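You operate a simulated robot arm through the tools that you are given. There is no shell and no other tool. Be economical: measure what you need, move in short steps, check, and stop when the job is done.

You are at the controls of a simulated robot arm. One attempt, no reset.

## Task
Clamp the green swatch in the rub rig and give it four strokes.
Fine: park the carriage, free the clamp; lay the swatch back on its board.

Only the result counts: the job must be done as asked and must still hold three seconds after the hand-in. Knocking over, shifting, dropping, spilling or breaking anything else fails it.

## Robot
A 7-joint arm with a two-finger parallel gripper, fixed in place. Base frame: the origin is at the foot of the arm, x ahead of it, y to its left, z up; the work surface is at about z = 0.8. Readings come in cm, rad, newtons and seconds.
With the tool pointing down near the work surface it reaches from about 24 to 62 cm from the base axis. Its first joint turns from -1.152 to 1.152 rad. Payload 2.6 kg.
Tool frame: the origin (TCP) lies between the finger pads and is the grasp point; the fingertips stand 3 cm ahead of it; z points along the fingers, y is the line along which they close. The gripper opens to 9.4 cm. The fingers are 2.8 cm wide and 1 cm thick; the gripper's body (5 by 9.6 cm) begins 5.5 cm behind the TCP.
Orientation is that of the tool frame in the base frame, as [roll, pitch, yaw] about the fixed x, y, z axes, in that order (R = Rz(yaw) Ry(pitch) Rx(roll)). With the fingers straight down and closing along the base's y, the tool's x points along the base's -x, its y along +y and its z along -z.

## Interface
- The arm moves only by the tool move_arm. Its argument "deltas" is a list of rows, each an object of numbers (a shift or turn left out is 0, a gripper value left out holds the last): "x", "y", "z": the shift along the tool's x, y, z in cm; "wx", "wy", "wz": the turn, a rotation vector about the tool's x, y, z in degrees. In form: [{"x": .., "y": .., "z": .., "wx": .., "wy": .., "wz": ..}, ...]. A call has 1 to 20 rows; each row shifts and turns the commanded pose from where the row before left it, along the tool's axes as they then stand. "grip" is the finger opening in cm, from 0 to 9.4, set as the call begins (left out, the last holds). Rows are played at 5 a second. More than 5 cm and 0.15 rad between two rows, or a gripper value outside its range, and nothing of the call is played. A pose out of reach is approached as far as the arm can. The call stops where the force on the tool passes 90 N (or 10 N more than at its start, if that is more) or the arm is blocked; 0.2 s more then pass. Each finger travels about 7.2 cm/s and halts on what it meets, pressing with about 20 N; the grip force reading is that of the motor and also rises with nothing between the fingers. The clock runs only during rows and for 0.2 s after the last one: add rows that do not move to give the fingers time. It gives the time, the measured TCP pose, the force on the tool (base axes), the opening and the grip force at its end, in the units of the frame above (readings bear some noise).
- Cameras (640 x 400 px; columns grow to the right, rows downward): "scene" is fixed at [2.97, 43.23, 56.73]; the picture's right is [-0.82, -0.58, 0.00], its down [-0.28, 0.40, -0.87] and it looks along [0.50, -0.71, -0.49] (base axes); focal length 290 px, centre (320, 200). "wrist" rides on the gripper at [7.6, 1.4, -10.2] in the tool frame; the picture's right is [-0.18, 0.98, 0.00], its down [-0.75, -0.14, -0.64] and it looks along [-0.63, -0.12, 0.77] (tool axes); focal length 243 px, centre (320, 200).
- capture(camera): a new picture of that camera. It takes no simulated time.
- pixel_to_xyz(camera, pixels): for up to 12 pixels [column, row] of the newest picture of that camera ("zoom" is the newest enlarged one), the place [x, y, z] in the base frame of the surface seen there, good to about 0.2 cm, but the place of the scene camera against the robot may be out by one fixed shift of up to 1.2 cm in any direction. It takes no simulated time.
- inspect(camera, box): a new picture of the part [left, top, right, bottom] of that camera's present view, enlarged. It takes no simulated time.
- finish_job(): hands the job in; it is judged then, once.

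Go step by step. Measure first, check grasps and placings, and put right what went wrong. The budget is 80 turns and 46 pictures, counting those below and the enlarged ones. Unless the task says otherwise, let go and move clear before handing in, and close with one line.

The tools are called after ">>>" as name(argument=value, ...) on one line, values as JSON. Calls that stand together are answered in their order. move_arm: Moves the arm, as the interface text tells. Its arguments: {"type":"object","properties":{"deltas":{"type":"array","items":{"type":"object","properties":{"x":{"type":"number"},"y":{"type":"number"},"z":{"type":"number"},"wx":{"type":"number"},"wy":{"type":"number"},"wz":{"type":"number"}}}},"grip":{"type":"number"}},"required":["deltas"]} The other tools are called the same way: capture (camera) takes a picture; pixel_to_xyz (camera, pixels) gives the place of the surface under pixels of a picture; inspect (camera, box) takes an enlarged picture of a part of a camera's view; finish_job () hands the job in.

At the start:

```text
t: 0.0
tool_pos: [35.92, -3.24, 36.56]
tcp_rot: [3.141, 0.0, 3.141]
contact_force: [-0.7, 0.2, -0.7]
opening: 9.41
finger_force: 0.0
```

scene: 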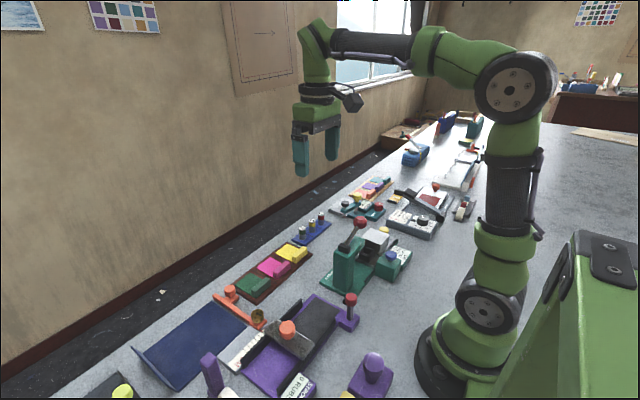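
wrist: 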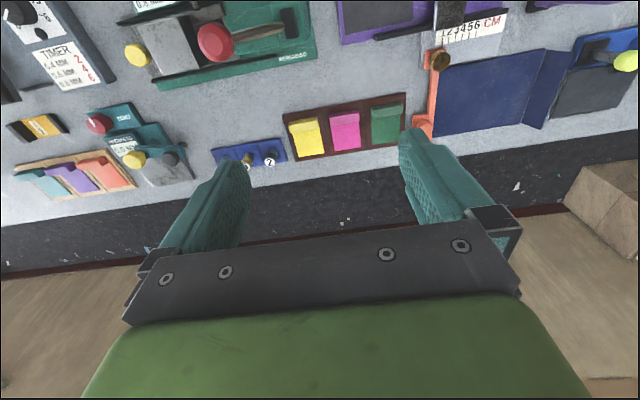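

The pictures show a board with yellow, pink and green swatches (scene about 270,270), and several rigs near it. I'll enlarge the views to find the rub rig.

>>> inspect(camera="scene", box=[130, 230, 400, 400])

>>> inspect(camera="scene", box=[300, 130, 500, 255])

>>> inspect(camera="wrist", box=[0, 0, 320, 200])

>>> inspect(camera="wrist", box=[320, 0, 640, 200])

```text
2.35 times, centred on (265, 315) of scene
```

zoom: 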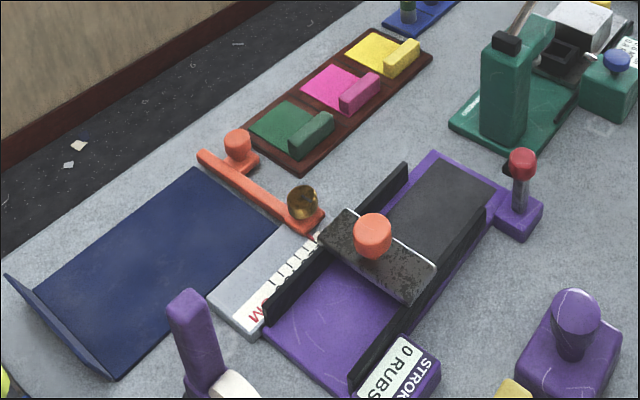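

```text
3.20 times, centred on (400, 192) of scene
```

zoom: 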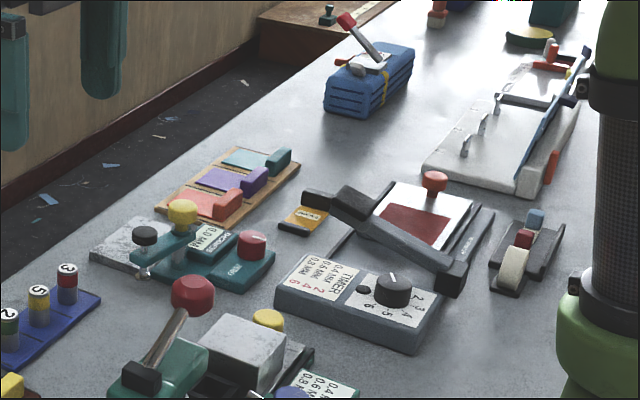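

```text
2.00 times, centred on (160, 100) of wrist
```

zoom: 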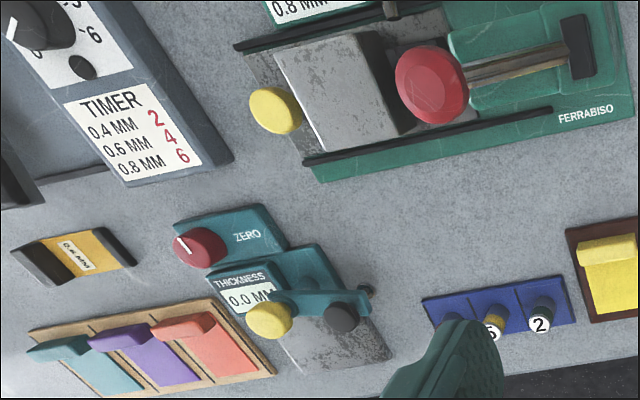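

```text
2.00 times, centred on (480, 100) of wrist
```

zoom: 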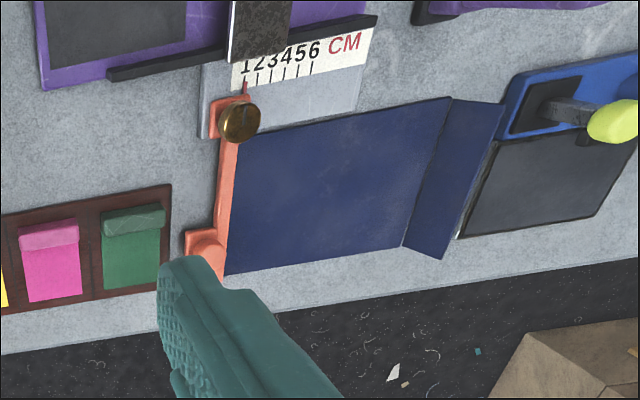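

The purple rig with "STROKE / 0 RUBS" (scene about 290,345) looks like the rub rig. I'll get the coordinates of its parts.

>>> inspect(camera="scene", box=[180, 260, 400, 400])

>>> pixel_to_xyz(camera="scene", pixels=[[288, 328], [350, 298], [325, 310], [349, 322], [208, 362], [295, 385], [255, 375], [372, 360], [370, 385], [248, 284], [263, 286], [258, 318]])

```text
2.86 times, centred on (290, 330) of scene
```

zoom: 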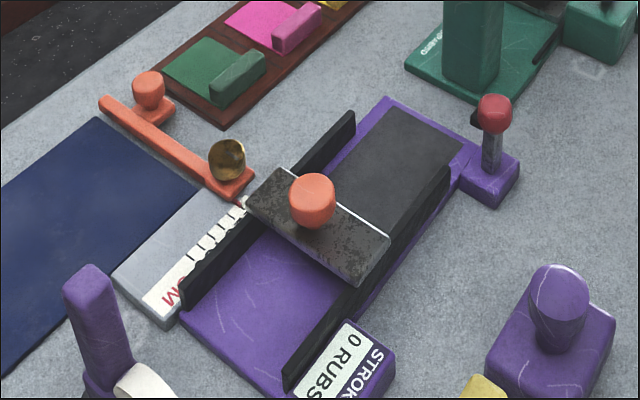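

```text
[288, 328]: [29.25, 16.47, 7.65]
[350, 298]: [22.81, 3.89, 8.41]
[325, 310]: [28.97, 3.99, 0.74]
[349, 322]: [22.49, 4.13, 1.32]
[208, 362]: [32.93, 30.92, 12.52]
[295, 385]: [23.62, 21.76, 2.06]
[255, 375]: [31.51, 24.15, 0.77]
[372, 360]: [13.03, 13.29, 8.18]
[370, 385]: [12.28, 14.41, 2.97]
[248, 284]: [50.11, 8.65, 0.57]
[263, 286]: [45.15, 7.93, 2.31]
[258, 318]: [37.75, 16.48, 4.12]
```

The carriage knob is near (29,16.5,7.6) and the red lever near (23,4,8.4), but the names and details aren't clear from here. I'll turn the wrist camera towards +y to look over the rig.

>>> move_arm(deltas=[{"y": -3, "z": 2, "x": 1, "wz": -8}, {"wz": -8}, {"wz": -8}, {"wz": -8}, {"wz": -8}, {"wz": -8}, {"wz": -8}, {"wz": -8}, {"wz": -8}, {"wz": -8}, {"wz": -8}, {"wz": -2}, {"x": 3, "y": 1}, {"x": 3, "z": 3}])

>>> capture(camera="wrist")

```text
t: 3.0
tool_pos: [34.09, -12.36, 31.53]
tcp_rot: [-3.141, 0.0, -1.571]
contact_force: [0.6, -0.2, 0.7]
opening: 9.39
finger_force: 0.1
```

```text
38 pictures are left
```

wrist: 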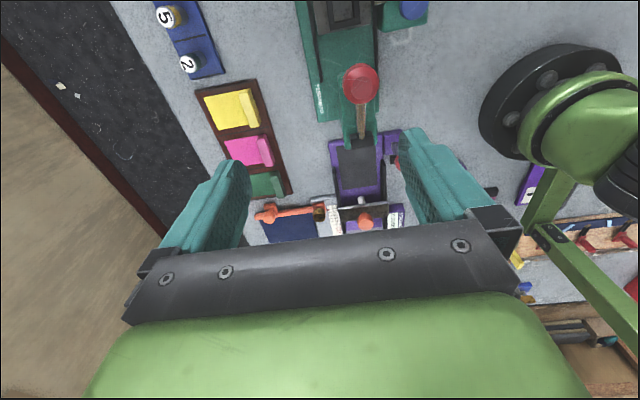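

The picture's top is straight below the camera, so the rig (335-400,140-230) needs to move up in the picture. I'll move +y by about 16 cm.

>>> move_arm(deltas=[{"x": -4}, {"x": -4}, {"x": -4}, {"x": -4}, {}])

>>> capture(camera="wrist")

>>> inspect(camera="wrist", box=[220, 0, 540, 200])

```text
t: 4.2
tool_pos: [33.64, 3.93, 31.49]
tcp_rot: [3.141, 0.0, -1.572]
contact_force: [-0.2, 0.1, -0.9]
opening: 9.4
finger_force: 0.1
```

```text
37 pictures are left
```

wrist: 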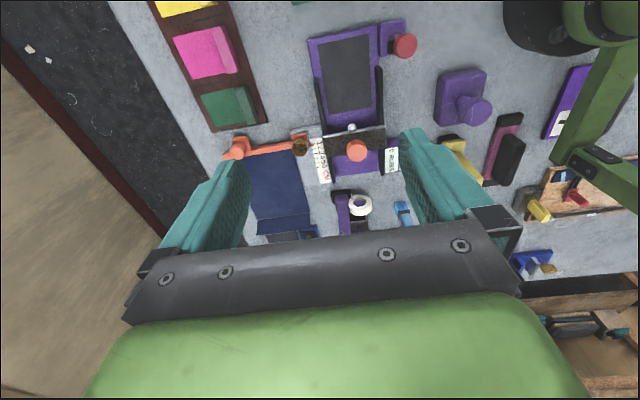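

```text
2.00 times, centred on (380, 100) of wrist
```

zoom: 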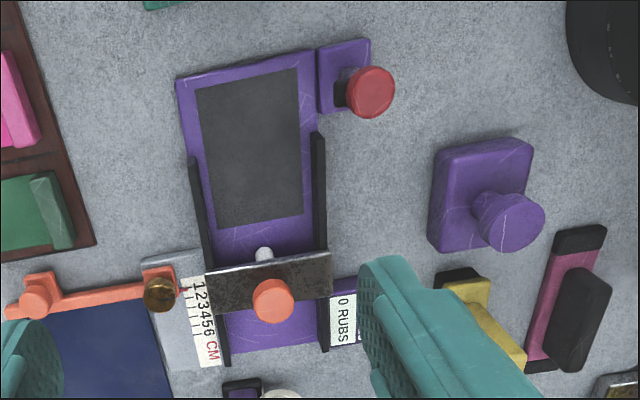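

The purple rig has a dark pad, rails, a carriage with an orange knob and a white peg, a red-knobbed post and a RUBS counter. I'll measure these points with the wrist camera.

>>> pixel_to_xyz(camera="wrist", pixels=[[318, 43], [368, 36], [372, 106], [327, 113], [404, 45], [391, 48], [355, 151], [352, 128], [387, 160], [330, 138], [385, 128], [348, 98]])

>>> pixel_to_xyz(camera="wrist", pixels=[[202, 95], [236, 89], [246, 89], [213, 130], [256, 121], [240, 105], [222, 110], [316, 85], [379, 70], [385, 172], [335, 172], [345, 60]])

>>> inspect(camera="wrist", box=[300, 10, 430, 91])

>>> inspect(camera="wrist", box=[290, 100, 420, 181])

```text
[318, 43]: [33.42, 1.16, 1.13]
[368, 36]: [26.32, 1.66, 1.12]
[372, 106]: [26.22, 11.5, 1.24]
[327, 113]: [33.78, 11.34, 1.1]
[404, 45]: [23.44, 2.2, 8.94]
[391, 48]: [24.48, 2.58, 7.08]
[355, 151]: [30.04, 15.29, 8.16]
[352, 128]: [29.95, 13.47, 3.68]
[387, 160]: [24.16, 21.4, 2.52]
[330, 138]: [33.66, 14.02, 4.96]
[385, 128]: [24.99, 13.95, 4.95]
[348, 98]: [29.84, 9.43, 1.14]
```

```text
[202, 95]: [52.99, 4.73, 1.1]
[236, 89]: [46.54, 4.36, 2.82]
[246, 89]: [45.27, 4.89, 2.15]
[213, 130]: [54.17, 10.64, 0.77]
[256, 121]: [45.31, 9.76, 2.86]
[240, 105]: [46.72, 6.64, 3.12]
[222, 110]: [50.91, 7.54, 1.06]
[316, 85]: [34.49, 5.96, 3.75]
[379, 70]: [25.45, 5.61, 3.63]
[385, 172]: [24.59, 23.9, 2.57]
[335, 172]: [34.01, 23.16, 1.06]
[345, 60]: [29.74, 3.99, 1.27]
```

```text
4.92 times, centred on (365, 50) of wrist
```

zoom: 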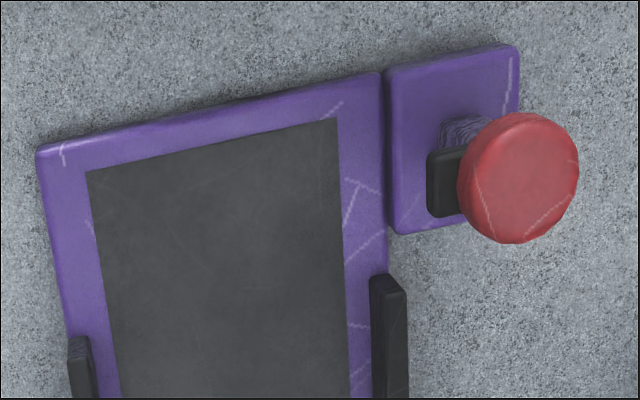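

```text
4.92 times, centred on (355, 140) of wrist
```

zoom: 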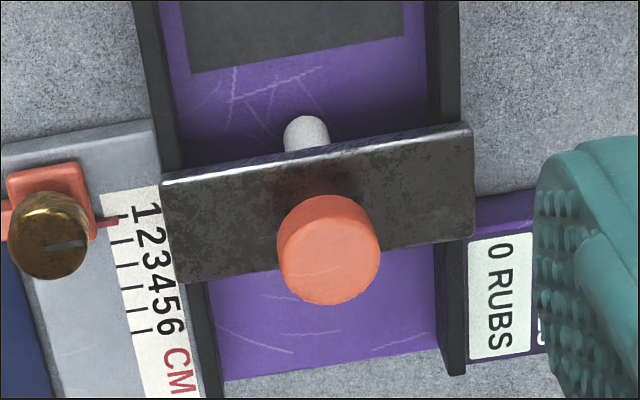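

The swatch's cloth is about x 46-54, y 4.5-10 with its tab at x 45-46.5; the pad spans x 26.3-33.4, y 1.5-11.5. I'll look closely at the red lever clamp from the scene camera, and at the swatch.

>>> inspect(camera="scene", box=[315, 275, 379, 315])

>>> inspect(camera="scene", box=[225, 255, 305, 305])

>>> inspect(camera="scene", box=[250, 320, 378, 400])

```text
10.00 times, centred on (347, 295) of scene
```

zoom: 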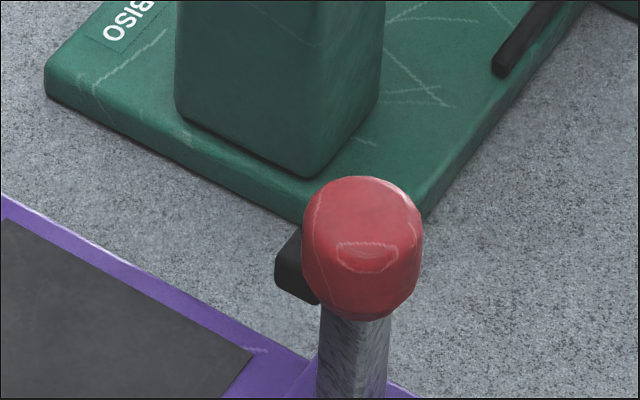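

```text
8.00 times, centred on (265, 280) of scene
```

zoom: 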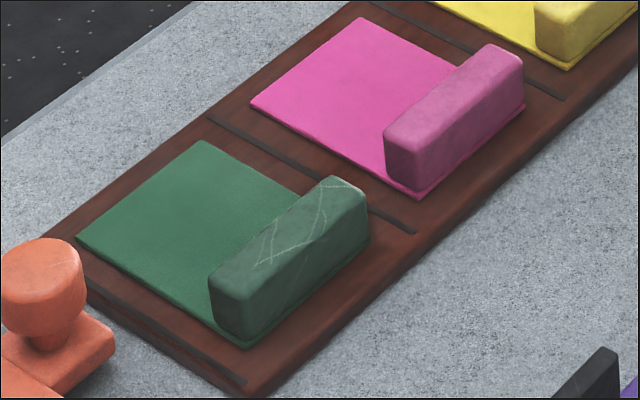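

```text
5.00 times, centred on (314, 360) of scene
```

zoom: 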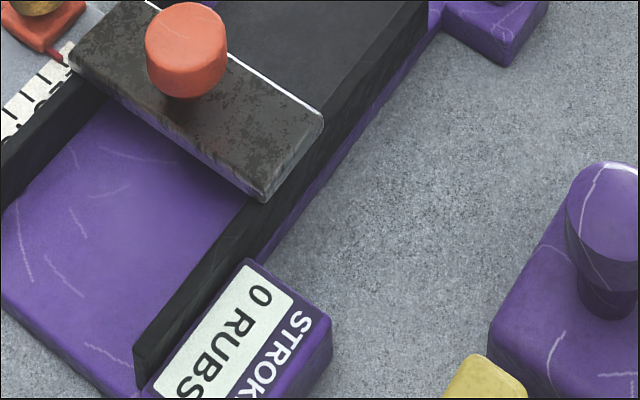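

The lever stands upright with a black jaw on its pad side, so it should fold over the pad's low-y end. I'll measure heights along the lever, its block and the tab in the current scene view.

>>> capture(camera="scene")

>>> pixel_to_xyz(camera="scene", pixels=[[344, 302], [351, 293], [352, 312], [350, 317], [351, 308], [344, 317], [357, 318], [340, 318], [350, 330], [337, 306], [351, 299], [333, 328]])

>>> inspect(camera="scene", box=[320, 285, 384, 345])

```text
30 pictures are left
```

scene: 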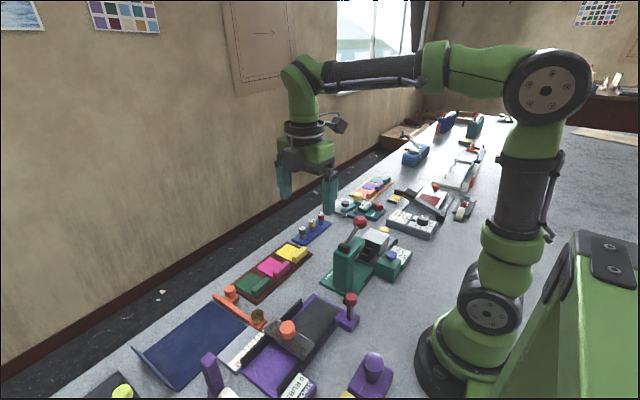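

```text
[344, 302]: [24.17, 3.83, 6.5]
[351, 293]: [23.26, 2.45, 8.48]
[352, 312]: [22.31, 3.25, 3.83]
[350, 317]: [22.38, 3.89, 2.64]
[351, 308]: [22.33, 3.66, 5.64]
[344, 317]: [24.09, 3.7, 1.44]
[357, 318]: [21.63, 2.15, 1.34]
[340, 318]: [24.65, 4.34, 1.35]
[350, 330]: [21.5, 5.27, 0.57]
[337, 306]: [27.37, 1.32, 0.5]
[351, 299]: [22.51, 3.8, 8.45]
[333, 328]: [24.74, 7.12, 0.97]
```

```text
6.67 times, centred on (352, 315) of scene
```

zoom: 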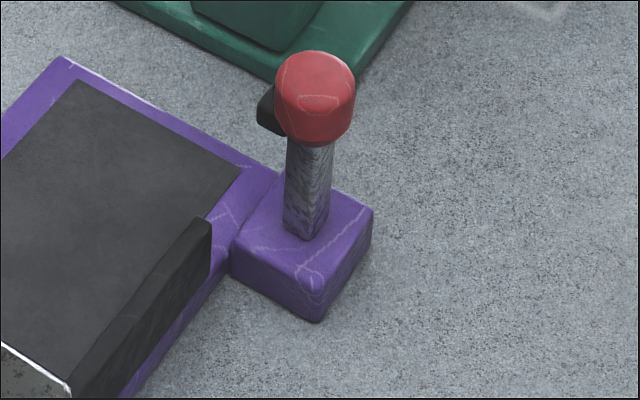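

The lever is on a block at about z 1.9, so the jaw folds down at roughly x 28, y 2.3 and should press cloth on the pad there. I'll refine the swatch's outline with the wrist view.

>>> inspect(camera="wrist", box=[180, 70, 308, 150])

```text
5.00 times, centred on (244, 110) of wrist
```

zoom: 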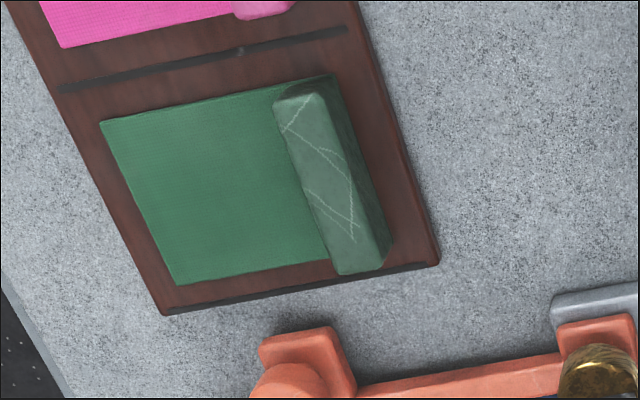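

>>> pixel_to_xyz(camera="zoom", pixels=[[103, 122], [178, 282], [334, 77], [276, 104], [318, 98], [339, 270], [382, 258], [280, 95], [325, 255], [330, 180], [160, 312], [436, 262]])

>>> pixel_to_xyz(camera="zoom", pixels=[[62, 90], [345, 28], [333, 82], [391, 245], [220, 180], [60, 45], [350, 150], [295, 130]])

```text
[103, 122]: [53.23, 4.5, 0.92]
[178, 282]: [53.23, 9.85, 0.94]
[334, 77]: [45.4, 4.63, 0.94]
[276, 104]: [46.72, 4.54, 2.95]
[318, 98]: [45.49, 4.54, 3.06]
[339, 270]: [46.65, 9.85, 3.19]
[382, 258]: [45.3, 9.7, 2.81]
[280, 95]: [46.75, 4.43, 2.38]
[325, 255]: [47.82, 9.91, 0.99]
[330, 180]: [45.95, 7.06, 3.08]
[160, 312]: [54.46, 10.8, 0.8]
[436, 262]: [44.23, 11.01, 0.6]
```

```text
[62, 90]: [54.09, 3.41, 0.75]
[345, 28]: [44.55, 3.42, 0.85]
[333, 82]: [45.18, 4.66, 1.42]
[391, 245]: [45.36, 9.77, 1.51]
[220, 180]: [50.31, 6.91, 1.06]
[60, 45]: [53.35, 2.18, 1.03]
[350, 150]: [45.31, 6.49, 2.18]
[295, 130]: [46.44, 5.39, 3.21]
```

The swatch is 8 x 5.4 cm, centred near (49.2,7.2), with its tab centred at (46.0,7.2) and the top at z 3.1. Before handling it I'll try the empty clamp to learn where the jaw lands, so first I turn back and go above the red knob.

>>> move_arm(deltas=[{"wz": 8}, {"wz": 8}, {"wz": 8}, {"wz": 8}, {"wz": 8}, {"wz": 8}, {"wz": 8}, {"wz": 8}, {"wz": 8}, {"wz": 8}, {"wz": 8}, {"wz": 2}, {"x": 4, "y": -1.6, "z": 4}, {"x": 4, "z": 4}, {"x": 1.5, "z": 4}, {"z": 3}, {}], grip=5)

>>> capture(camera="wrist")

>>> inspect(camera="scene", box=[280, 230, 400, 345])

```text
refused: row 13 steps farther than a row can; nothing moved
```

```text
27 pictures are left
```

wrist: 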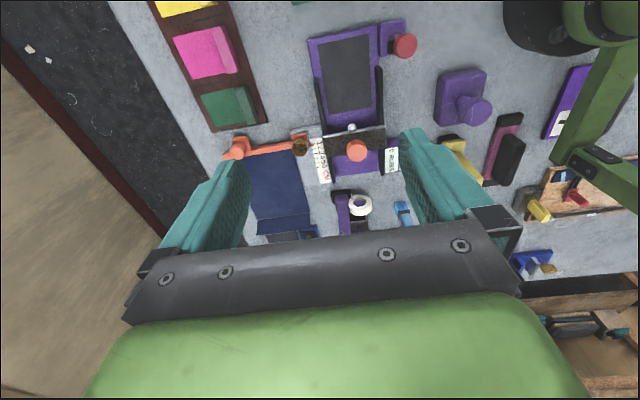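

```text
3.48 times, centred on (340, 288) of scene
```

zoom: 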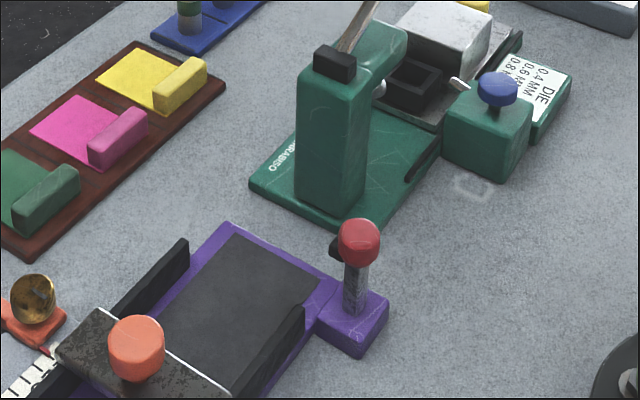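

The step was refused because one row was too long. Before redoing it I'll check where the green tower stands, as the gripper passes near it.

>>> pixel_to_xyz(camera="scene", pixels=[[336, 249], [345, 255], [360, 221], [336, 290], [350, 238]])

>>> move_arm(deltas=[{"wz": 8}, {"wz": 8}, {"wz": 8}, {"wz": 8}, {"wz": 8}, {"wz": 8}, {"wz": 8}, {"wz": 8}, {"wz": 8}, {"wz": 8}, {"wz": 8}, {"wz": 2}, {"x": 3, "z": 3}, {"x": 3, "y": -1.6, "z": 3}, {"x": 3, "z": 3}, {"z": 3}, {}], grip=5)

```text
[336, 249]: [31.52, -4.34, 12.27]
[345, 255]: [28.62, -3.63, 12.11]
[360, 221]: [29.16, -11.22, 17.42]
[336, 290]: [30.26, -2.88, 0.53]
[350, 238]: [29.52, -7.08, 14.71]
```

```text
t: 7.8
tool_pos: [24.87, 2.38, 19.48]
tcp_rot: [3.14, -0.001, -3.141]
contact_force: [0.8, -0.3, -0.8]
opening: 5.0
finger_force: 0.2
```

The tower spans x 27-32 with its face at y ≈ -3 and its top at z ≈ 12.5, so I must stay clear of it. I'll lower the open fingers around the red knob and close on it.

>>> move_arm(deltas=[{"x": 0.8, "z": 3}, {"z": 3}, {"z": 2}, {"z": 1.4}, {}])

>>> inspect(camera="scene", box=[290, 220, 410, 345])

```text
t: 9.0
tool_pos: [24.27, 2.36, 10.29]
tcp_rot: [3.141, -0.001, -3.14]
contact_force: [-0.2, -0.7, -0.4]
opening: 5.01
finger_force: 0.0
```

```text
3.20 times, centred on (350, 282) of scene
```

zoom: 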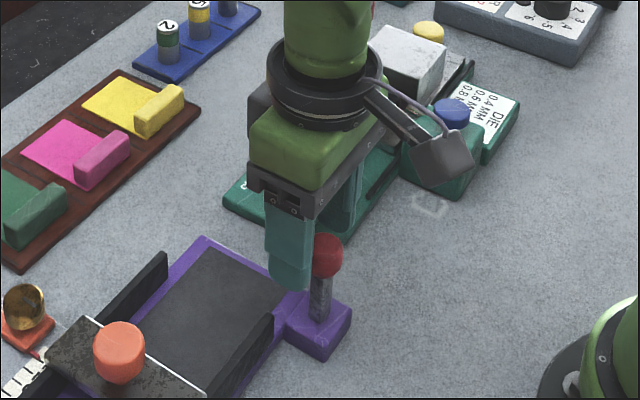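

The fingers straddle the knob. I'll close on it.

>>> move_arm(deltas=[{}, {}, {}], grip=0)

>>> inspect(camera="scene", box=[310, 260, 380, 330])

```text
t: 9.8
tool_pos: [24.22, 2.33, 10.23]
tcp_rot: [3.135, 0.002, -3.139]
contact_force: [3.1, 37.0, -13.0]
opening: 2.5
finger_force: 45.1
```

```text
5.71 times, centred on (345, 295) of scene
```

zoom: 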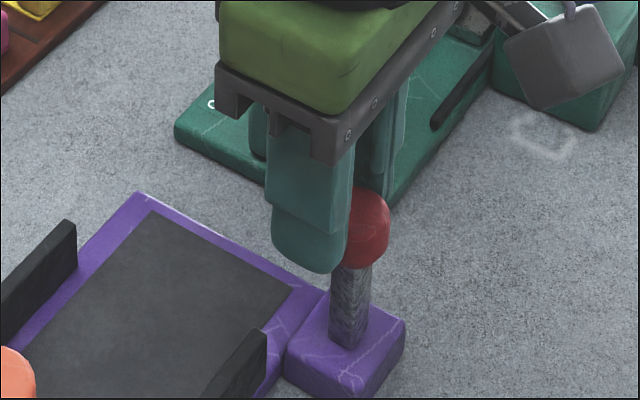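

The knob is gripped at 2.5 cm, but a 37 N side force shows I'm off centre; I'll shift slightly towards -y.

>>> move_arm(deltas=[{"y": 0.15}, {}])

```text
t: 10.4
tool_pos: [24.12, 2.43, 10.24]
tcp_rot: [3.139, -0.001, 3.14]
contact_force: [2.3, 27.6, -6.0]
opening: 2.48
finger_force: 44.5
```

Moving +y reduced the force (37→28 N), so +y is the right way; I'll continue that way.

>>> move_arm(deltas=[{"y": 0.2}, {"y": 0.2}, {}])

```text
t: 11.2
tool_pos: [24.12, 2.49, 10.29]
tcp_rot: [-3.138, -0.001, 3.141]
contact_force: [-4.9, -23.9, 17.0]
opening: 2.49
finger_force: 44.9
```

Centre is near y 2.46. I'll ease back 0.2 and start the swing toward +x along a 6 cm arc, checking after the first 30°.

>>> move_arm(deltas=[{"y": -0.2}, {"x": -0.8, "z": 0.06}, {"x": -0.78, "z": 0.15}, {"x": -0.75, "z": 0.25}, {"x": -0.72, "z": 0.36}, {}])

>>> inspect(camera="scene", box=[310, 260, 380, 330])

```text
t: 12.6
tool_pos: [27.09, 2.53, 9.35]
tcp_rot: [-3.139, -0.003, -3.141]
contact_force: [-17.0, -26.8, 13.6]
opening: 1.36
finger_force: 44.5
```

```text
5.71 times, centred on (345, 295) of scene
```

zoom: 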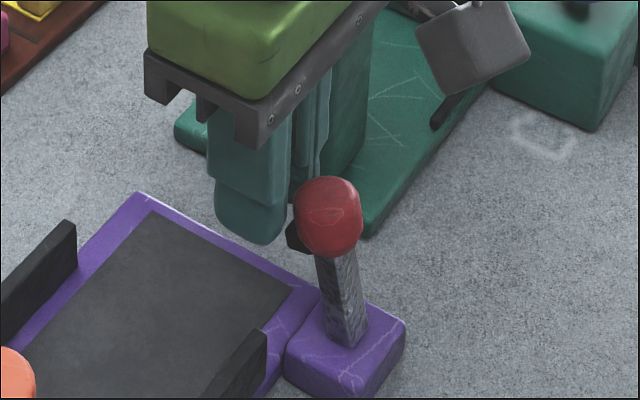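

The fingers slid off the knob, but the lever did tip slightly toward +x, so that is the right direction. I'll open, go back over the knob and grip it deeper and more centred.

>>> move_arm(deltas=[{}, {"z": -2}, {"z": -2}, {"x": 2.8}, {}], grip=5)

>>> capture(camera="wrist")

>>> inspect(camera="scene", box=[310, 260, 380, 330])

```text
t: 13.8
tool_pos: [24.48, 2.61, 13.46]
tcp_rot: [3.14, 0.0, -3.14]
contact_force: [0.0, -0.5, -0.6]
opening: 5.02
finger_force: 0.0
```

```text
22 pictures are left
```

wrist: 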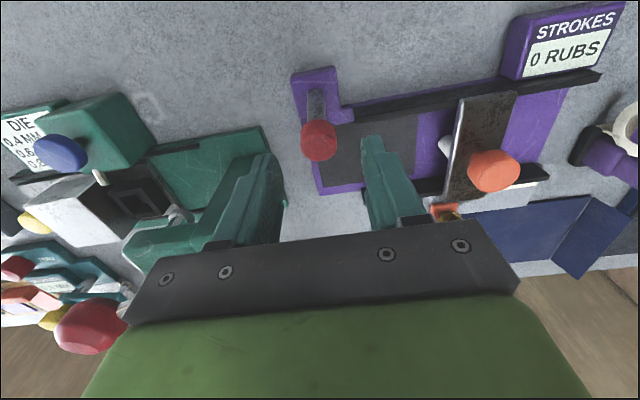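

```text
5.71 times, centred on (345, 295) of scene
```

zoom: 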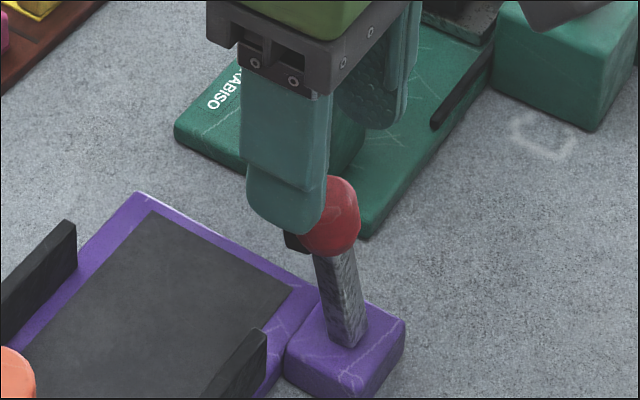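

The knob is now at wrist (318,141). I'll measure it and the lever's foot.

>>> pixel_to_xyz(camera="wrist", pixels=[[318, 138], [302, 142], [335, 140], [318, 123], [316, 112], [315, 95], [312, 120], [330, 75], [295, 75], [303, 130], [450, 146], [495, 168]])

```text
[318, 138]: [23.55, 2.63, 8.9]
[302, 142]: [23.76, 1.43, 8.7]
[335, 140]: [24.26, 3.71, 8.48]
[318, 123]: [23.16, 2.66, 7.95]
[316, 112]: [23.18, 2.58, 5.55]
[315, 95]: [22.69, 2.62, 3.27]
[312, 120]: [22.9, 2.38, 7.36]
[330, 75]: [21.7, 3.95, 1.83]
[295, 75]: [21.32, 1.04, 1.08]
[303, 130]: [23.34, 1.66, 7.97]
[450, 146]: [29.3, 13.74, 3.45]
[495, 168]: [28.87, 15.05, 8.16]
```

The knob's centre is about (24.1,2.6,8.0), tilted about 12°. I'll lower to grip it centred with the pads well past it.

>>> move_arm(deltas=[{"x": 0.3, "z": 2}, {"z": 1.3}, {"z": 0.8}, {}])

>>> move_arm(deltas=[{}, {}, {}], grip=0)

```text
t: 14.8
tool_pos: [24.17, 2.49, 9.26]
tcp_rot: [-3.14, -0.001, 3.141]
contact_force: [0.6, -0.8, -0.4]
opening: 4.99
finger_force: 0.0
```

```text
t: 15.6
tool_pos: [24.18, 2.51, 9.21]
tcp_rot: [-3.141, -0.001, 3.14]
contact_force: [1.0, -3.8, -4.9]
opening: 2.48
finger_force: 45.2
```

Gripped cleanly and centred at 2.48 cm. I'll swing it along the arc by another 30°.

>>> move_arm(deltas=[{"x": -0.52, "z": 0.14}, {"x": -0.5, "z": 0.18}, {"x": -0.49, "z": 0.23}, {"x": -0.47, "z": 0.27}, {"x": -0.44, "z": 0.31}, {"x": -0.42, "z": 0.34}, {}])

>>> inspect(camera="scene", box=[310, 260, 380, 330])

```text
t: 17.2
tool_pos: [26.9, 2.41, 7.8]
tcp_rot: [-3.14, -0.001, 3.138]
contact_force: [-15.1, -29.2, 13.7]
opening: 2.47
finger_force: 44.9
```

```text
5.71 times, centred on (345, 295) of scene
```

zoom: 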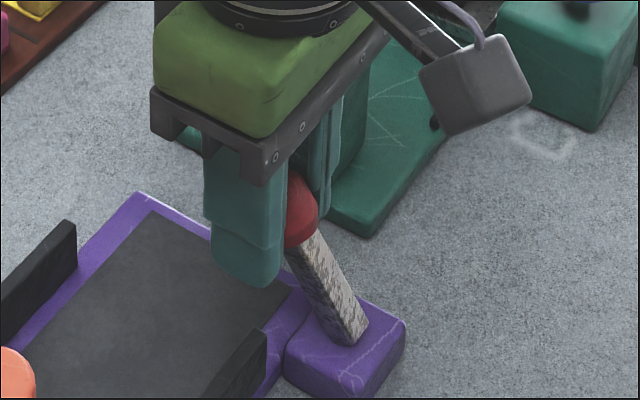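

The lever follows well. I'll continue to about 68°, keeping the fingertips above the pad.

>>> move_arm(deltas=[{"y": -0.12, "x": -0.37, "z": 0.39}, {"x": -0.35, "z": 0.41}, {"x": -0.3, "z": 0.45}, {"x": -0.27, "z": 0.47}, {"x": -0.2, "z": 0.5}, {}])

>>> inspect(camera="scene", box=[300, 255, 380, 330])

```text
t: 18.6
tool_pos: [28.55, 2.6, 5.77]
tcp_rot: [3.14, 0.003, 3.138]
contact_force: [-13.7, -12.7, 64.1]
opening: 2.55
finger_force: 45.2
```

```text
5.33 times, centred on (340, 292) of scene
```

zoom: 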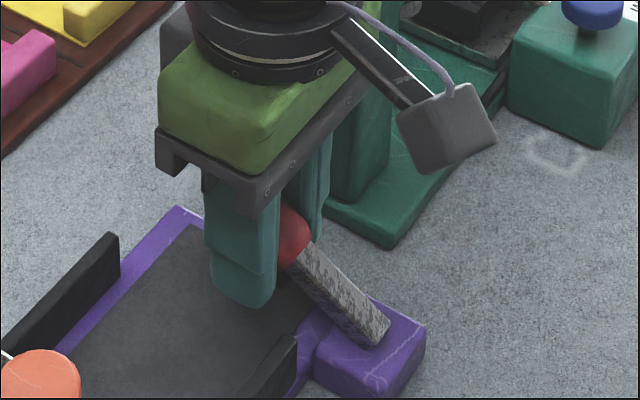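

An upward force of 64 N suggests the lever has reached its stop at about 60-65°. I'll let go, rise and look at where the jaw lies.

>>> move_arm(deltas=[{"z": -0.4}, {}, {}], grip=5)

>>> move_arm(deltas=[{"z": -4}, {"z": -4}, {"y": 3, "x": 2}, {}])

>>> capture(camera="wrist")

>>> inspect(camera="scene", box=[300, 255, 380, 330])

```text
t: 19.4
tool_pos: [28.5, 2.46, 6.04]
tcp_rot: [3.141, 0.0, -3.14]
contact_force: [0.1, 0.1, 0.9]
opening: 4.98
finger_force: 0.0
```

```text
t: 20.4
tool_pos: [26.62, 5.42, 14.19]
tcp_rot: [3.141, 0.0, -3.141]
contact_force: [0.5, 0.1, 0.7]
opening: 4.99
finger_force: 0.0
```

```text
18 pictures are left
```

wrist: 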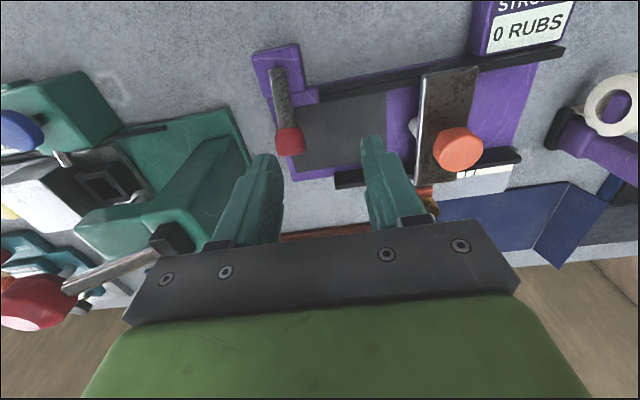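

```text
5.33 times, centred on (340, 292) of scene
```

zoom: 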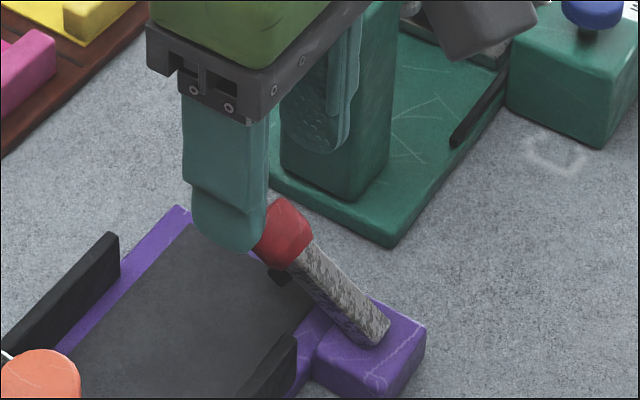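

The lever now rests tilted with the jaw below it (zoom 280,280). I'll measure the jaw's height, the stem and the knob.

>>> pixel_to_xyz(camera="zoom", pixels=[[281, 278], [276, 272], [288, 285], [300, 270], [285, 225], [350, 320], [240, 290], [270, 300]])

>>> pixel_to_xyz(camera="wrist", pixels=[[277, 75], [281, 95], [285, 120], [290, 135], [292, 148], [303, 140], [276, 140], [340, 120]])

>>> inspect(camera="wrist", box=[240, 50, 368, 190])

```text
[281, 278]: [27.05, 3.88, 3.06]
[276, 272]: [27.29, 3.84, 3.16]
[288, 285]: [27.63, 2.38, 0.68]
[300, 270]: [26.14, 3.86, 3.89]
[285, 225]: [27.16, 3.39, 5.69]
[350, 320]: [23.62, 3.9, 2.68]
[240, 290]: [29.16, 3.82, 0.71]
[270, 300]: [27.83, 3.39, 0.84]
```

```text
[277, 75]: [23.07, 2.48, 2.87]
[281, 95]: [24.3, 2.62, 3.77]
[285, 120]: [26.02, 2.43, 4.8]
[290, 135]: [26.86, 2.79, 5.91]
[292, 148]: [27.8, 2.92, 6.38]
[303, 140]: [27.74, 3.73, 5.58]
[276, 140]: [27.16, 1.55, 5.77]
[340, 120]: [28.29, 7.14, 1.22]
```

```text
2.86 times, centred on (304, 120) of wrist
```

zoom: 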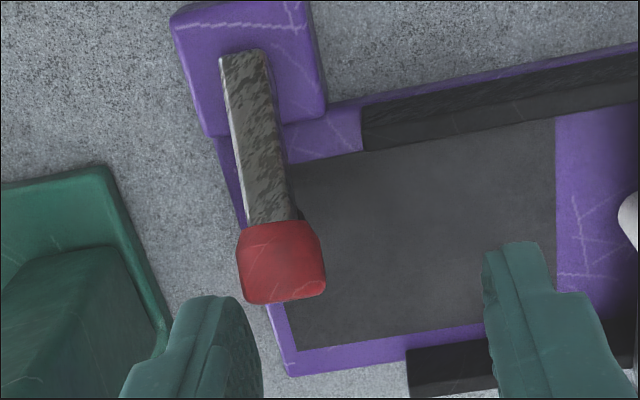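

The stem lies about 59° from vertical with the jaw underside near z 3.1 at (27.7,2.6), which matches the tab top on the pad (about 3.3). So the tab belongs under the jaw at y≈2.6, putting the swatch on the pad at y 1.9-9.8; I'll now regrip the knob to open the clamp.

>>> move_arm(deltas=[{"x": -1.8, "y": -2.95}, {"z": 3}, {"z": 3}, {"z": 2}, {}])

>>> move_arm(deltas=[{}, {}, {}], grip=0)

```text
t: 21.6
tool_pos: [28.15, 2.46, 6.07]
tcp_rot: [3.141, 0.0, -3.141]
contact_force: [0.6, 0.1, -1.1]
opening: 4.98
finger_force: 0.1
```

```text
t: 22.4
tool_pos: [28.31, 2.54, 5.94]
tcp_rot: [3.141, -0.001, -3.14]
contact_force: [1.1, 7.3, -7.2]
opening: 2.48
finger_force: 44.7
```

Gripped at 2.48 cm. I'll swing the lever back upright along the arc.

>>> move_arm(deltas=[{"x": 0.3, "z": -0.45}, {"x": 0.34, "z": -0.42}, {"x": 0.37, "z": -0.39}, {"x": 0.4, "z": -0.36}, {"x": 0.43, "z": -0.32}, {"x": 0.46, "z": -0.28}, {"x": 0.48, "z": -0.24}, {"x": 0.5, "z": -0.2}, {"x": 0.52, "z": -0.15}, {"x": 0.53, "z": -0.11}, {"x": 0.54, "z": -0.06}, {"x": 0.4, "z": -0.02}, {}, {}])

>>> inspect(camera="scene", box=[300, 255, 380, 330])

```text
t: 25.4
tool_pos: [23.49, 2.53, 9.19]
tcp_rot: [-3.14, 0.016, -3.137]
contact_force: [21.8, -13.1, 15.4]
opening: 2.51
finger_force: 45.0
```

```text
5.33 times, centred on (340, 292) of scene
```

zoom: 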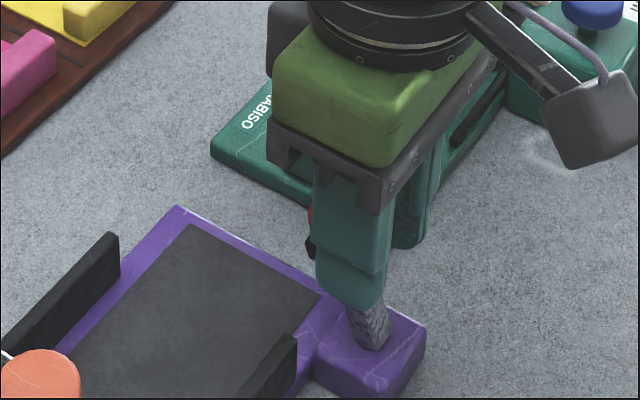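

The lever is upright again against its stop. I'll release, rise and go to the swatch tab, turning 90° so the fingers close along x.

>>> move_arm(deltas=[{"x": -0.2}, {}, {"z": -3}, {"z": -3}, {"z": -3}, {"z": -2}], grip=5)

>>> move_arm(deltas=[{"x": -4}, {"x": -4}, {"x": -4}, {"x": -4}, {"x": -4, "y": 1}, {"x": -2, "y": 3.7}, {"wz": 8}, {"wz": 8}, {"wz": 8}, {"wz": 8}, {"wz": 8}, {"wz": 8}, {"wz": 8}, {"wz": 8}, {"wz": 8}, {"wz": 8}, {"wz": 8}, {"wz": 2}, {}])

>>> capture(camera="wrist")

```text
t: 26.8
tool_pos: [22.97, 2.6, 19.94]
tcp_rot: [-3.141, 0.001, -3.141]
contact_force: [0.2, -0.1, 0.0]
opening: 4.99
finger_force: 0.0
```

```text
t: 30.8
tool_pos: [45.17, 7.11, 20.0]
tcp_rot: [3.141, -0.001, 1.572]
contact_force: [-0.1, -0.1, -0.2]
opening: 4.98
finger_force: 0.1
```

```text
14 pictures are left
```

wrist: 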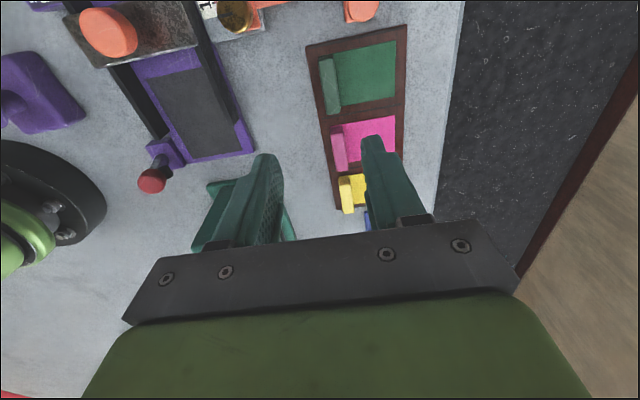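

Good; rotation is fine and the lever stands upright. I'll measure the tab (wrist about 330,85) and the pad from this view.

>>> pixel_to_xyz(camera="wrist", pixels=[[321, 62], [331, 60], [338, 108], [327, 113], [330, 85], [395, 42], [398, 97], [160, 74], [206, 66], [241, 147], [193, 157], [343, 108]])

```text
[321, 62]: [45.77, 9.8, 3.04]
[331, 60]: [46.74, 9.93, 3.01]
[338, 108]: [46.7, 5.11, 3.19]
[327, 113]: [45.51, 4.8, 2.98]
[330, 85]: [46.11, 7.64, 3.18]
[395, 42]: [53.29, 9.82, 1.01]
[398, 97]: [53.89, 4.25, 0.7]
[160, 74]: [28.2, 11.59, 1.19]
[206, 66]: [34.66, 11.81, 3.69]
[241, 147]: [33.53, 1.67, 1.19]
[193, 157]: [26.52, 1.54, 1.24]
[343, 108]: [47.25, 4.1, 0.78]
```

The tab centre is confirmed at (46.05,7.2), top z 3.1. I'll descend to TCP z 4.5 and close on it.

>>> move_arm(deltas=[{"x": 0.1, "y": 0.9, "z": 3}, {"z": 4}, {"z": 4}, {"z": 2.5}, {"z": 2}, {}])

>>> move_arm(deltas=[{}, {}, {}], grip=0)

```text
t: 32.2
tool_pos: [46.06, 7.36, 4.47]
tcp_rot: [-3.14, 0.001, 1.571]
contact_force: [0.4, -0.2, 0.1]
opening: 4.98
finger_force: 0.0
```

```text
t: 33.0
tool_pos: [46.15, 7.3, 4.49]
tcp_rot: [-3.141, 0.0, 1.571]
contact_force: [0.8, 0.4, -0.7]
opening: 1.61
finger_force: 20.1
```

The tab is held (1.61 cm, 20 N). I'll lift, turn the swatch +90° so the tab faces -y, and carry it above the pad.

>>> move_arm(deltas=[{"z": -2}, {"z": -3}, {"z": -4}, {"z": -3}, {"wz": -8}, {"wz": -8}, {"wz": -8}, {"wz": -8}, {"wz": -8}, {"wz": -8}, {"wz": -8}, {"wz": -8}, {"wz": -8}, {"wz": -8}, {"wz": -8}, {"wz": -2}, {}])

>>> move_arm(deltas=[{"x": 4}, {"x": 4}, {"x": 4}, {"x": 3, "y": -2}, {"x": 1, "y": -2}, {}])

>>> inspect(camera="scene", box=[220, 200, 400, 345])

```text
t: 36.6
tool_pos: [46.05, 7.41, 16.56]
tcp_rot: [-3.141, -0.001, -3.139]
contact_force: [0.3, 0.5, -0.5]
opening: 1.62
finger_force: 20.2
```

```text
t: 38.0
tool_pos: [30.15, 3.35, 16.59]
tcp_rot: [-3.141, 0.0, 3.141]
contact_force: [-0.3, -1.0, -0.4]
opening: 1.6
finger_force: 20.3
```

```text
2.76 times, centred on (310, 272) of scene
```

zoom: 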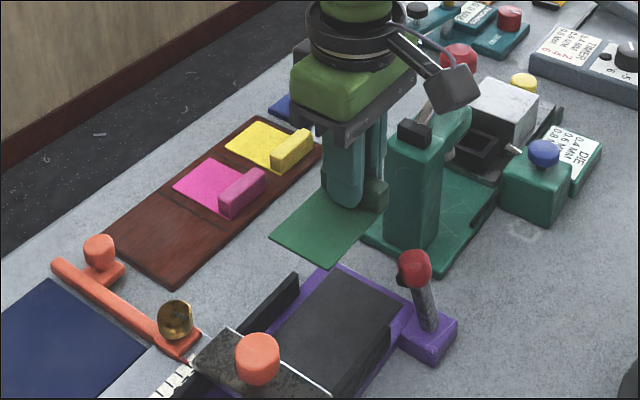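

The swatch is held level with the tab toward -y. I'll align to (29.75,2.6) and lower it to the pad.

>>> move_arm(deltas=[{"x": 0.4, "y": -0.75, "z": 3}, {"z": 4}, {"z": 3}, {"z": 1.3}, {"z": 0.2}, {"z": 0.15}, {}])

>>> inspect(camera="scene", box=[250, 240, 378, 345])

```text
t: 39.6
tool_pos: [29.75, 2.61, 4.84]
tcp_rot: [3.141, 0.0, -3.14]
contact_force: [-0.6, -0.2, 2.6]
opening: 1.62
finger_force: 19.8
```

```text
3.81 times, centred on (314, 292) of scene
```

zoom: 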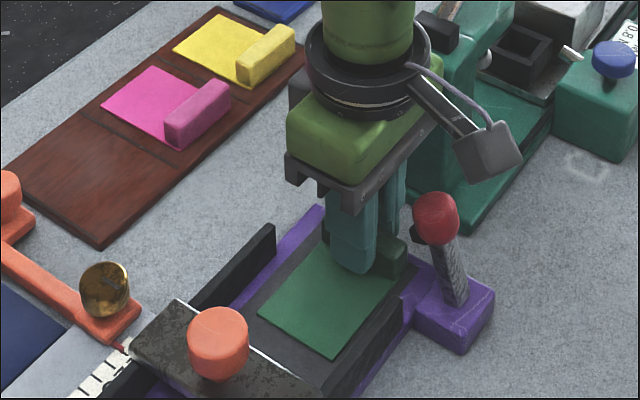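

The swatch is on the pad (2.6 N contact) and sits square between the rails. I'll let go, rise and go over the lever knob.

>>> move_arm(deltas=[{}, {}, {"z": -2}, {"z": -3}, {"z": -3}, {"z": -3}], grip=4)

>>> move_arm(deltas=[{"x": 3}, {"x": 2.7}, {}], grip=5)

>>> capture(camera="wrist")

```text
t: 41.0
tool_pos: [29.82, 2.64, 15.92]
tcp_rot: [3.14, 0.001, -3.139]
contact_force: [0.4, -0.5, 0.8]
opening: 4.02
finger_force: 0.1
```

```text
t: 41.8
tool_pos: [24.07, 2.49, 15.86]
tcp_rot: [-3.142, 0.0, 3.141]
contact_force: [0.4, -0.1, -0.7]
opening: 5.03
finger_force: 0.0
```

```text
11 pictures are left
```

wrist: 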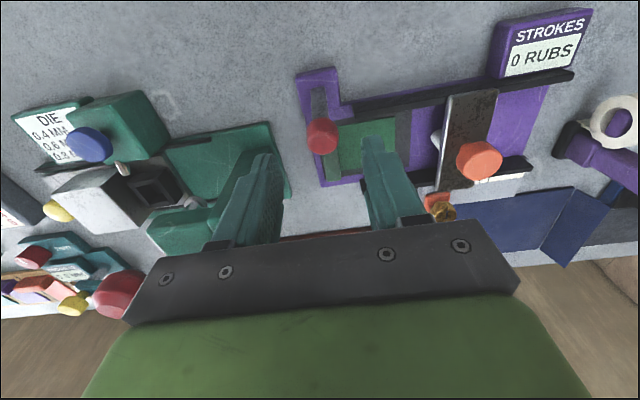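

>>> pixel_to_xyz(camera="wrist", pixels=[[322, 134], [308, 137], [337, 136], [322, 112], [320, 95], [342, 125], [342, 172], [393, 125], [480, 160], [490, 130], [436, 138], [462, 100]])

```text
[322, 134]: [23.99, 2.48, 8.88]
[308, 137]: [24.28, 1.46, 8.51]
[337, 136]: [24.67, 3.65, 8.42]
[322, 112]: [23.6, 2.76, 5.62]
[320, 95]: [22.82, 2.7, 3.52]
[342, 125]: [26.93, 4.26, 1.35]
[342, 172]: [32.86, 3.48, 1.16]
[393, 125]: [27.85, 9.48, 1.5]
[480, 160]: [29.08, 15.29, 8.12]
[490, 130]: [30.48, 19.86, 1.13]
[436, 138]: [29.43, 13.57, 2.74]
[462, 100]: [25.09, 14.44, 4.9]
```

The lever knob is at about (24.5,2.6,7.9), and the swatch lies in place. I'll grip the knob and swing it onto the tab.

>>> move_arm(deltas=[{"x": -0.4, "y": 0.1, "z": 3}, {"z": 2.5}, {"z": 1.2}, {}])

>>> move_arm(deltas=[{}, {}, {}], grip=0)

```text
t: 42.8
tool_pos: [24.36, 2.53, 9.18]
tcp_rot: [3.14, -0.001, 3.14]
contact_force: [-0.7, -0.6, 0.6]
opening: 5.02
finger_force: 0.0
```

```text
t: 43.6
tool_pos: [24.37, 2.38, 9.17]
tcp_rot: [-3.14, 0.0, 3.141]
contact_force: [0.4, -13.0, -4.7]
opening: 2.52
finger_force: 45.0
```

Gripped. I'll follow the arc down until the jaw meets the tab.

>>> move_arm(deltas=[{"x": -0.51, "z": 0.16}, {"x": -0.5, "z": 0.2}, {"x": -0.48, "z": 0.24}, {"x": -0.46, "z": 0.28}, {"x": -0.43, "z": 0.32}, {"x": -0.4, "z": 0.36}, {"x": -0.37, "z": 0.39}, {"x": -0.34, "z": 0.42}, {}])

>>> move_arm(deltas=[{"x": -0.3, "z": 0.4}, {"x": -0.15, "z": 0.3}, {}])

```text
t: 45.6
tool_pos: [27.81, 2.61, 6.77]
tcp_rot: [-3.138, -0.002, 3.138]
contact_force: [-16.6, -28.4, 20.3]
opening: 2.52
finger_force: 45.1
```

```text
t: 46.0
tool_pos: [27.92, 2.58, 6.58]
tcp_rot: [-3.139, -0.008, 3.133]
contact_force: [-11.8, -1.9, 21.6]
opening: 2.56
finger_force: 45.1
stopped in row 2: the force on the tool passed its limit (the readings are from after the stop); the commanded pose is now the measured one
```

The lever met resistance at TCP z 6.6, a little higher than when empty, so the jaw should be on the tab. I'll let go, rise clear and look.

>>> move_arm(deltas=[{}, {}, {"z": -3}, {"z": -3}, {"z": -3}, {"y": 3}, {}], grip=5)

>>> inspect(camera="scene", box=[270, 260, 366, 345])

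```text
t: 47.6
tool_pos: [28.09, 5.58, 15.78]
tcp_rot: [-3.139, -0.006, 3.133]
contact_force: [0.0, -0.8, -1.3]
opening: 4.99
finger_force: 0.0
```

```text
4.71 times, centred on (318, 302) of scene
```

zoom: 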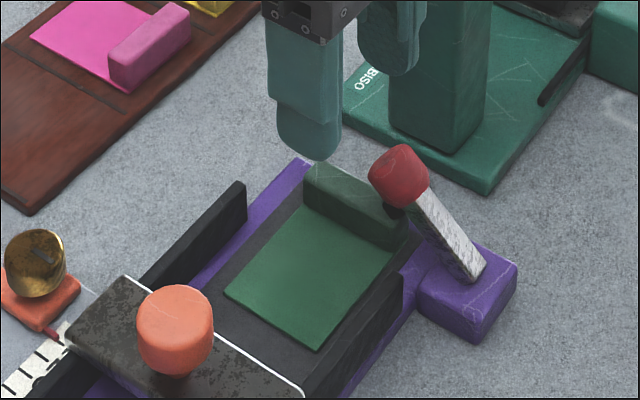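

The jaw sits at the tab's near end (zoom 395,210). I'll measure the lever's angle and look at the contact closely.

>>> inspect(camera="scene", box=[310, 280, 358, 325])

>>> pixel_to_xyz(camera="scene", pixels=[[360, 309], [364, 314], [358, 304], [370, 317], [354, 305], [352, 304], [345, 302], [354, 298], [350, 308], [338, 296]])

```text
8.89 times, centred on (334, 302) of scene
```

zoom: 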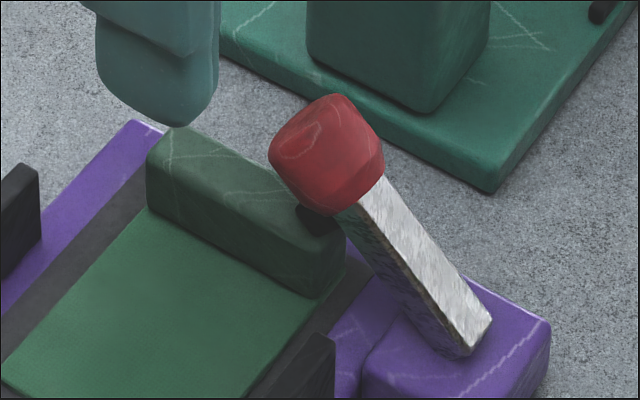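

```text
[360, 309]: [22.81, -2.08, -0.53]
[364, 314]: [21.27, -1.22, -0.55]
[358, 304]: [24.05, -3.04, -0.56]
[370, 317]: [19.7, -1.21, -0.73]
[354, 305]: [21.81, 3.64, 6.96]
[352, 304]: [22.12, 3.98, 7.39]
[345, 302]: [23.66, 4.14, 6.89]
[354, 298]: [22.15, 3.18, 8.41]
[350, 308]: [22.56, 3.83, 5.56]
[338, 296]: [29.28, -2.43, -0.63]
```

Those scene readings came from an older capture, so I'll measure on the newest enlarged picture.

>>> pixel_to_xyz(camera="zoom", pixels=[[385, 215], [470, 310], [425, 260], [320, 222], [302, 218], [330, 155], [335, 250], [318, 250], [280, 200], [180, 140], [350, 240], [160, 190]])

```text
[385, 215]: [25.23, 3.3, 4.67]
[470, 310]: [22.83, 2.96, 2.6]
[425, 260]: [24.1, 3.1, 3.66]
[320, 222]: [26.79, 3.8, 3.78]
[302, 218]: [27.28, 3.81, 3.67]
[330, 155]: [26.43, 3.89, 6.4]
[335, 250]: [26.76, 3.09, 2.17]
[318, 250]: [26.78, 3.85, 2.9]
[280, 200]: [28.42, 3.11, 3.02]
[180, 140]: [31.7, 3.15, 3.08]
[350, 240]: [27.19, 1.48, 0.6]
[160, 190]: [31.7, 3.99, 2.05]
```

The jaw is on top of the tab's near end with the stem at about 50°, and it stopped hard there, so the swatch looks clamped. Next I go to the carriage knob at about (29.6,15.3), and close on it.

>>> move_arm(deltas=[{"x": -1.5, "y": 3}, {"y": 4}, {"y": 2.75}, {"z": 3}, {"z": 2.5}, {"z": 1.5}, {}])

>>> capture(camera="scene")

```text
t: 49.2
tool_pos: [29.61, 15.19, 8.57]
tcp_rot: [-3.139, -0.007, 3.135]
contact_force: [-0.5, -0.3, 0.2]
opening: 5.0
finger_force: 0.1
```

```text
8 pictures are left
```

scene: 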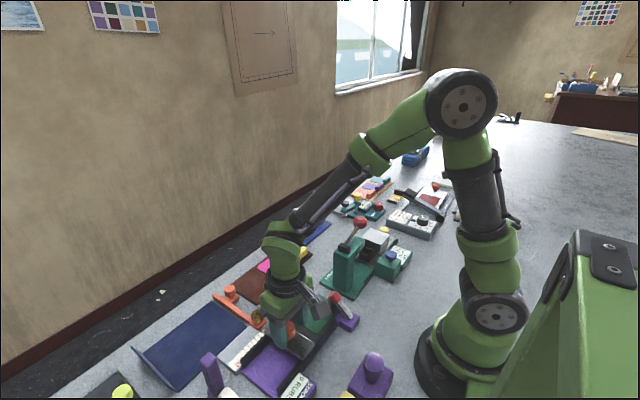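

>>> move_arm(deltas=[{}, {}, {}], grip=0)

```text
t: 50.0
tool_pos: [29.59, 15.11, 8.6]
tcp_rot: [-3.14, -0.007, 3.135]
contact_force: [1.0, -0.3, -3.6]
opening: 3.14
finger_force: 45.1
```

The carriage knob is held (3.14 cm) at y 15.1, which is the park position. I'll push it toward -y in 0.7 cm steps.

>>> move_arm(deltas=[{"y": -0.7}, {"y": -0.7}, {"y": -0.7}, {"y": -0.7}, {"y": -0.7}, {"y": -0.7}, {}])

```text
t: 51.6
tool_pos: [29.67, 10.97, 8.6]
tcp_rot: [-3.138, -0.005, 3.136]
contact_force: [8.2, 0.3, -0.5]
opening: 3.11
finger_force: 45.0
```

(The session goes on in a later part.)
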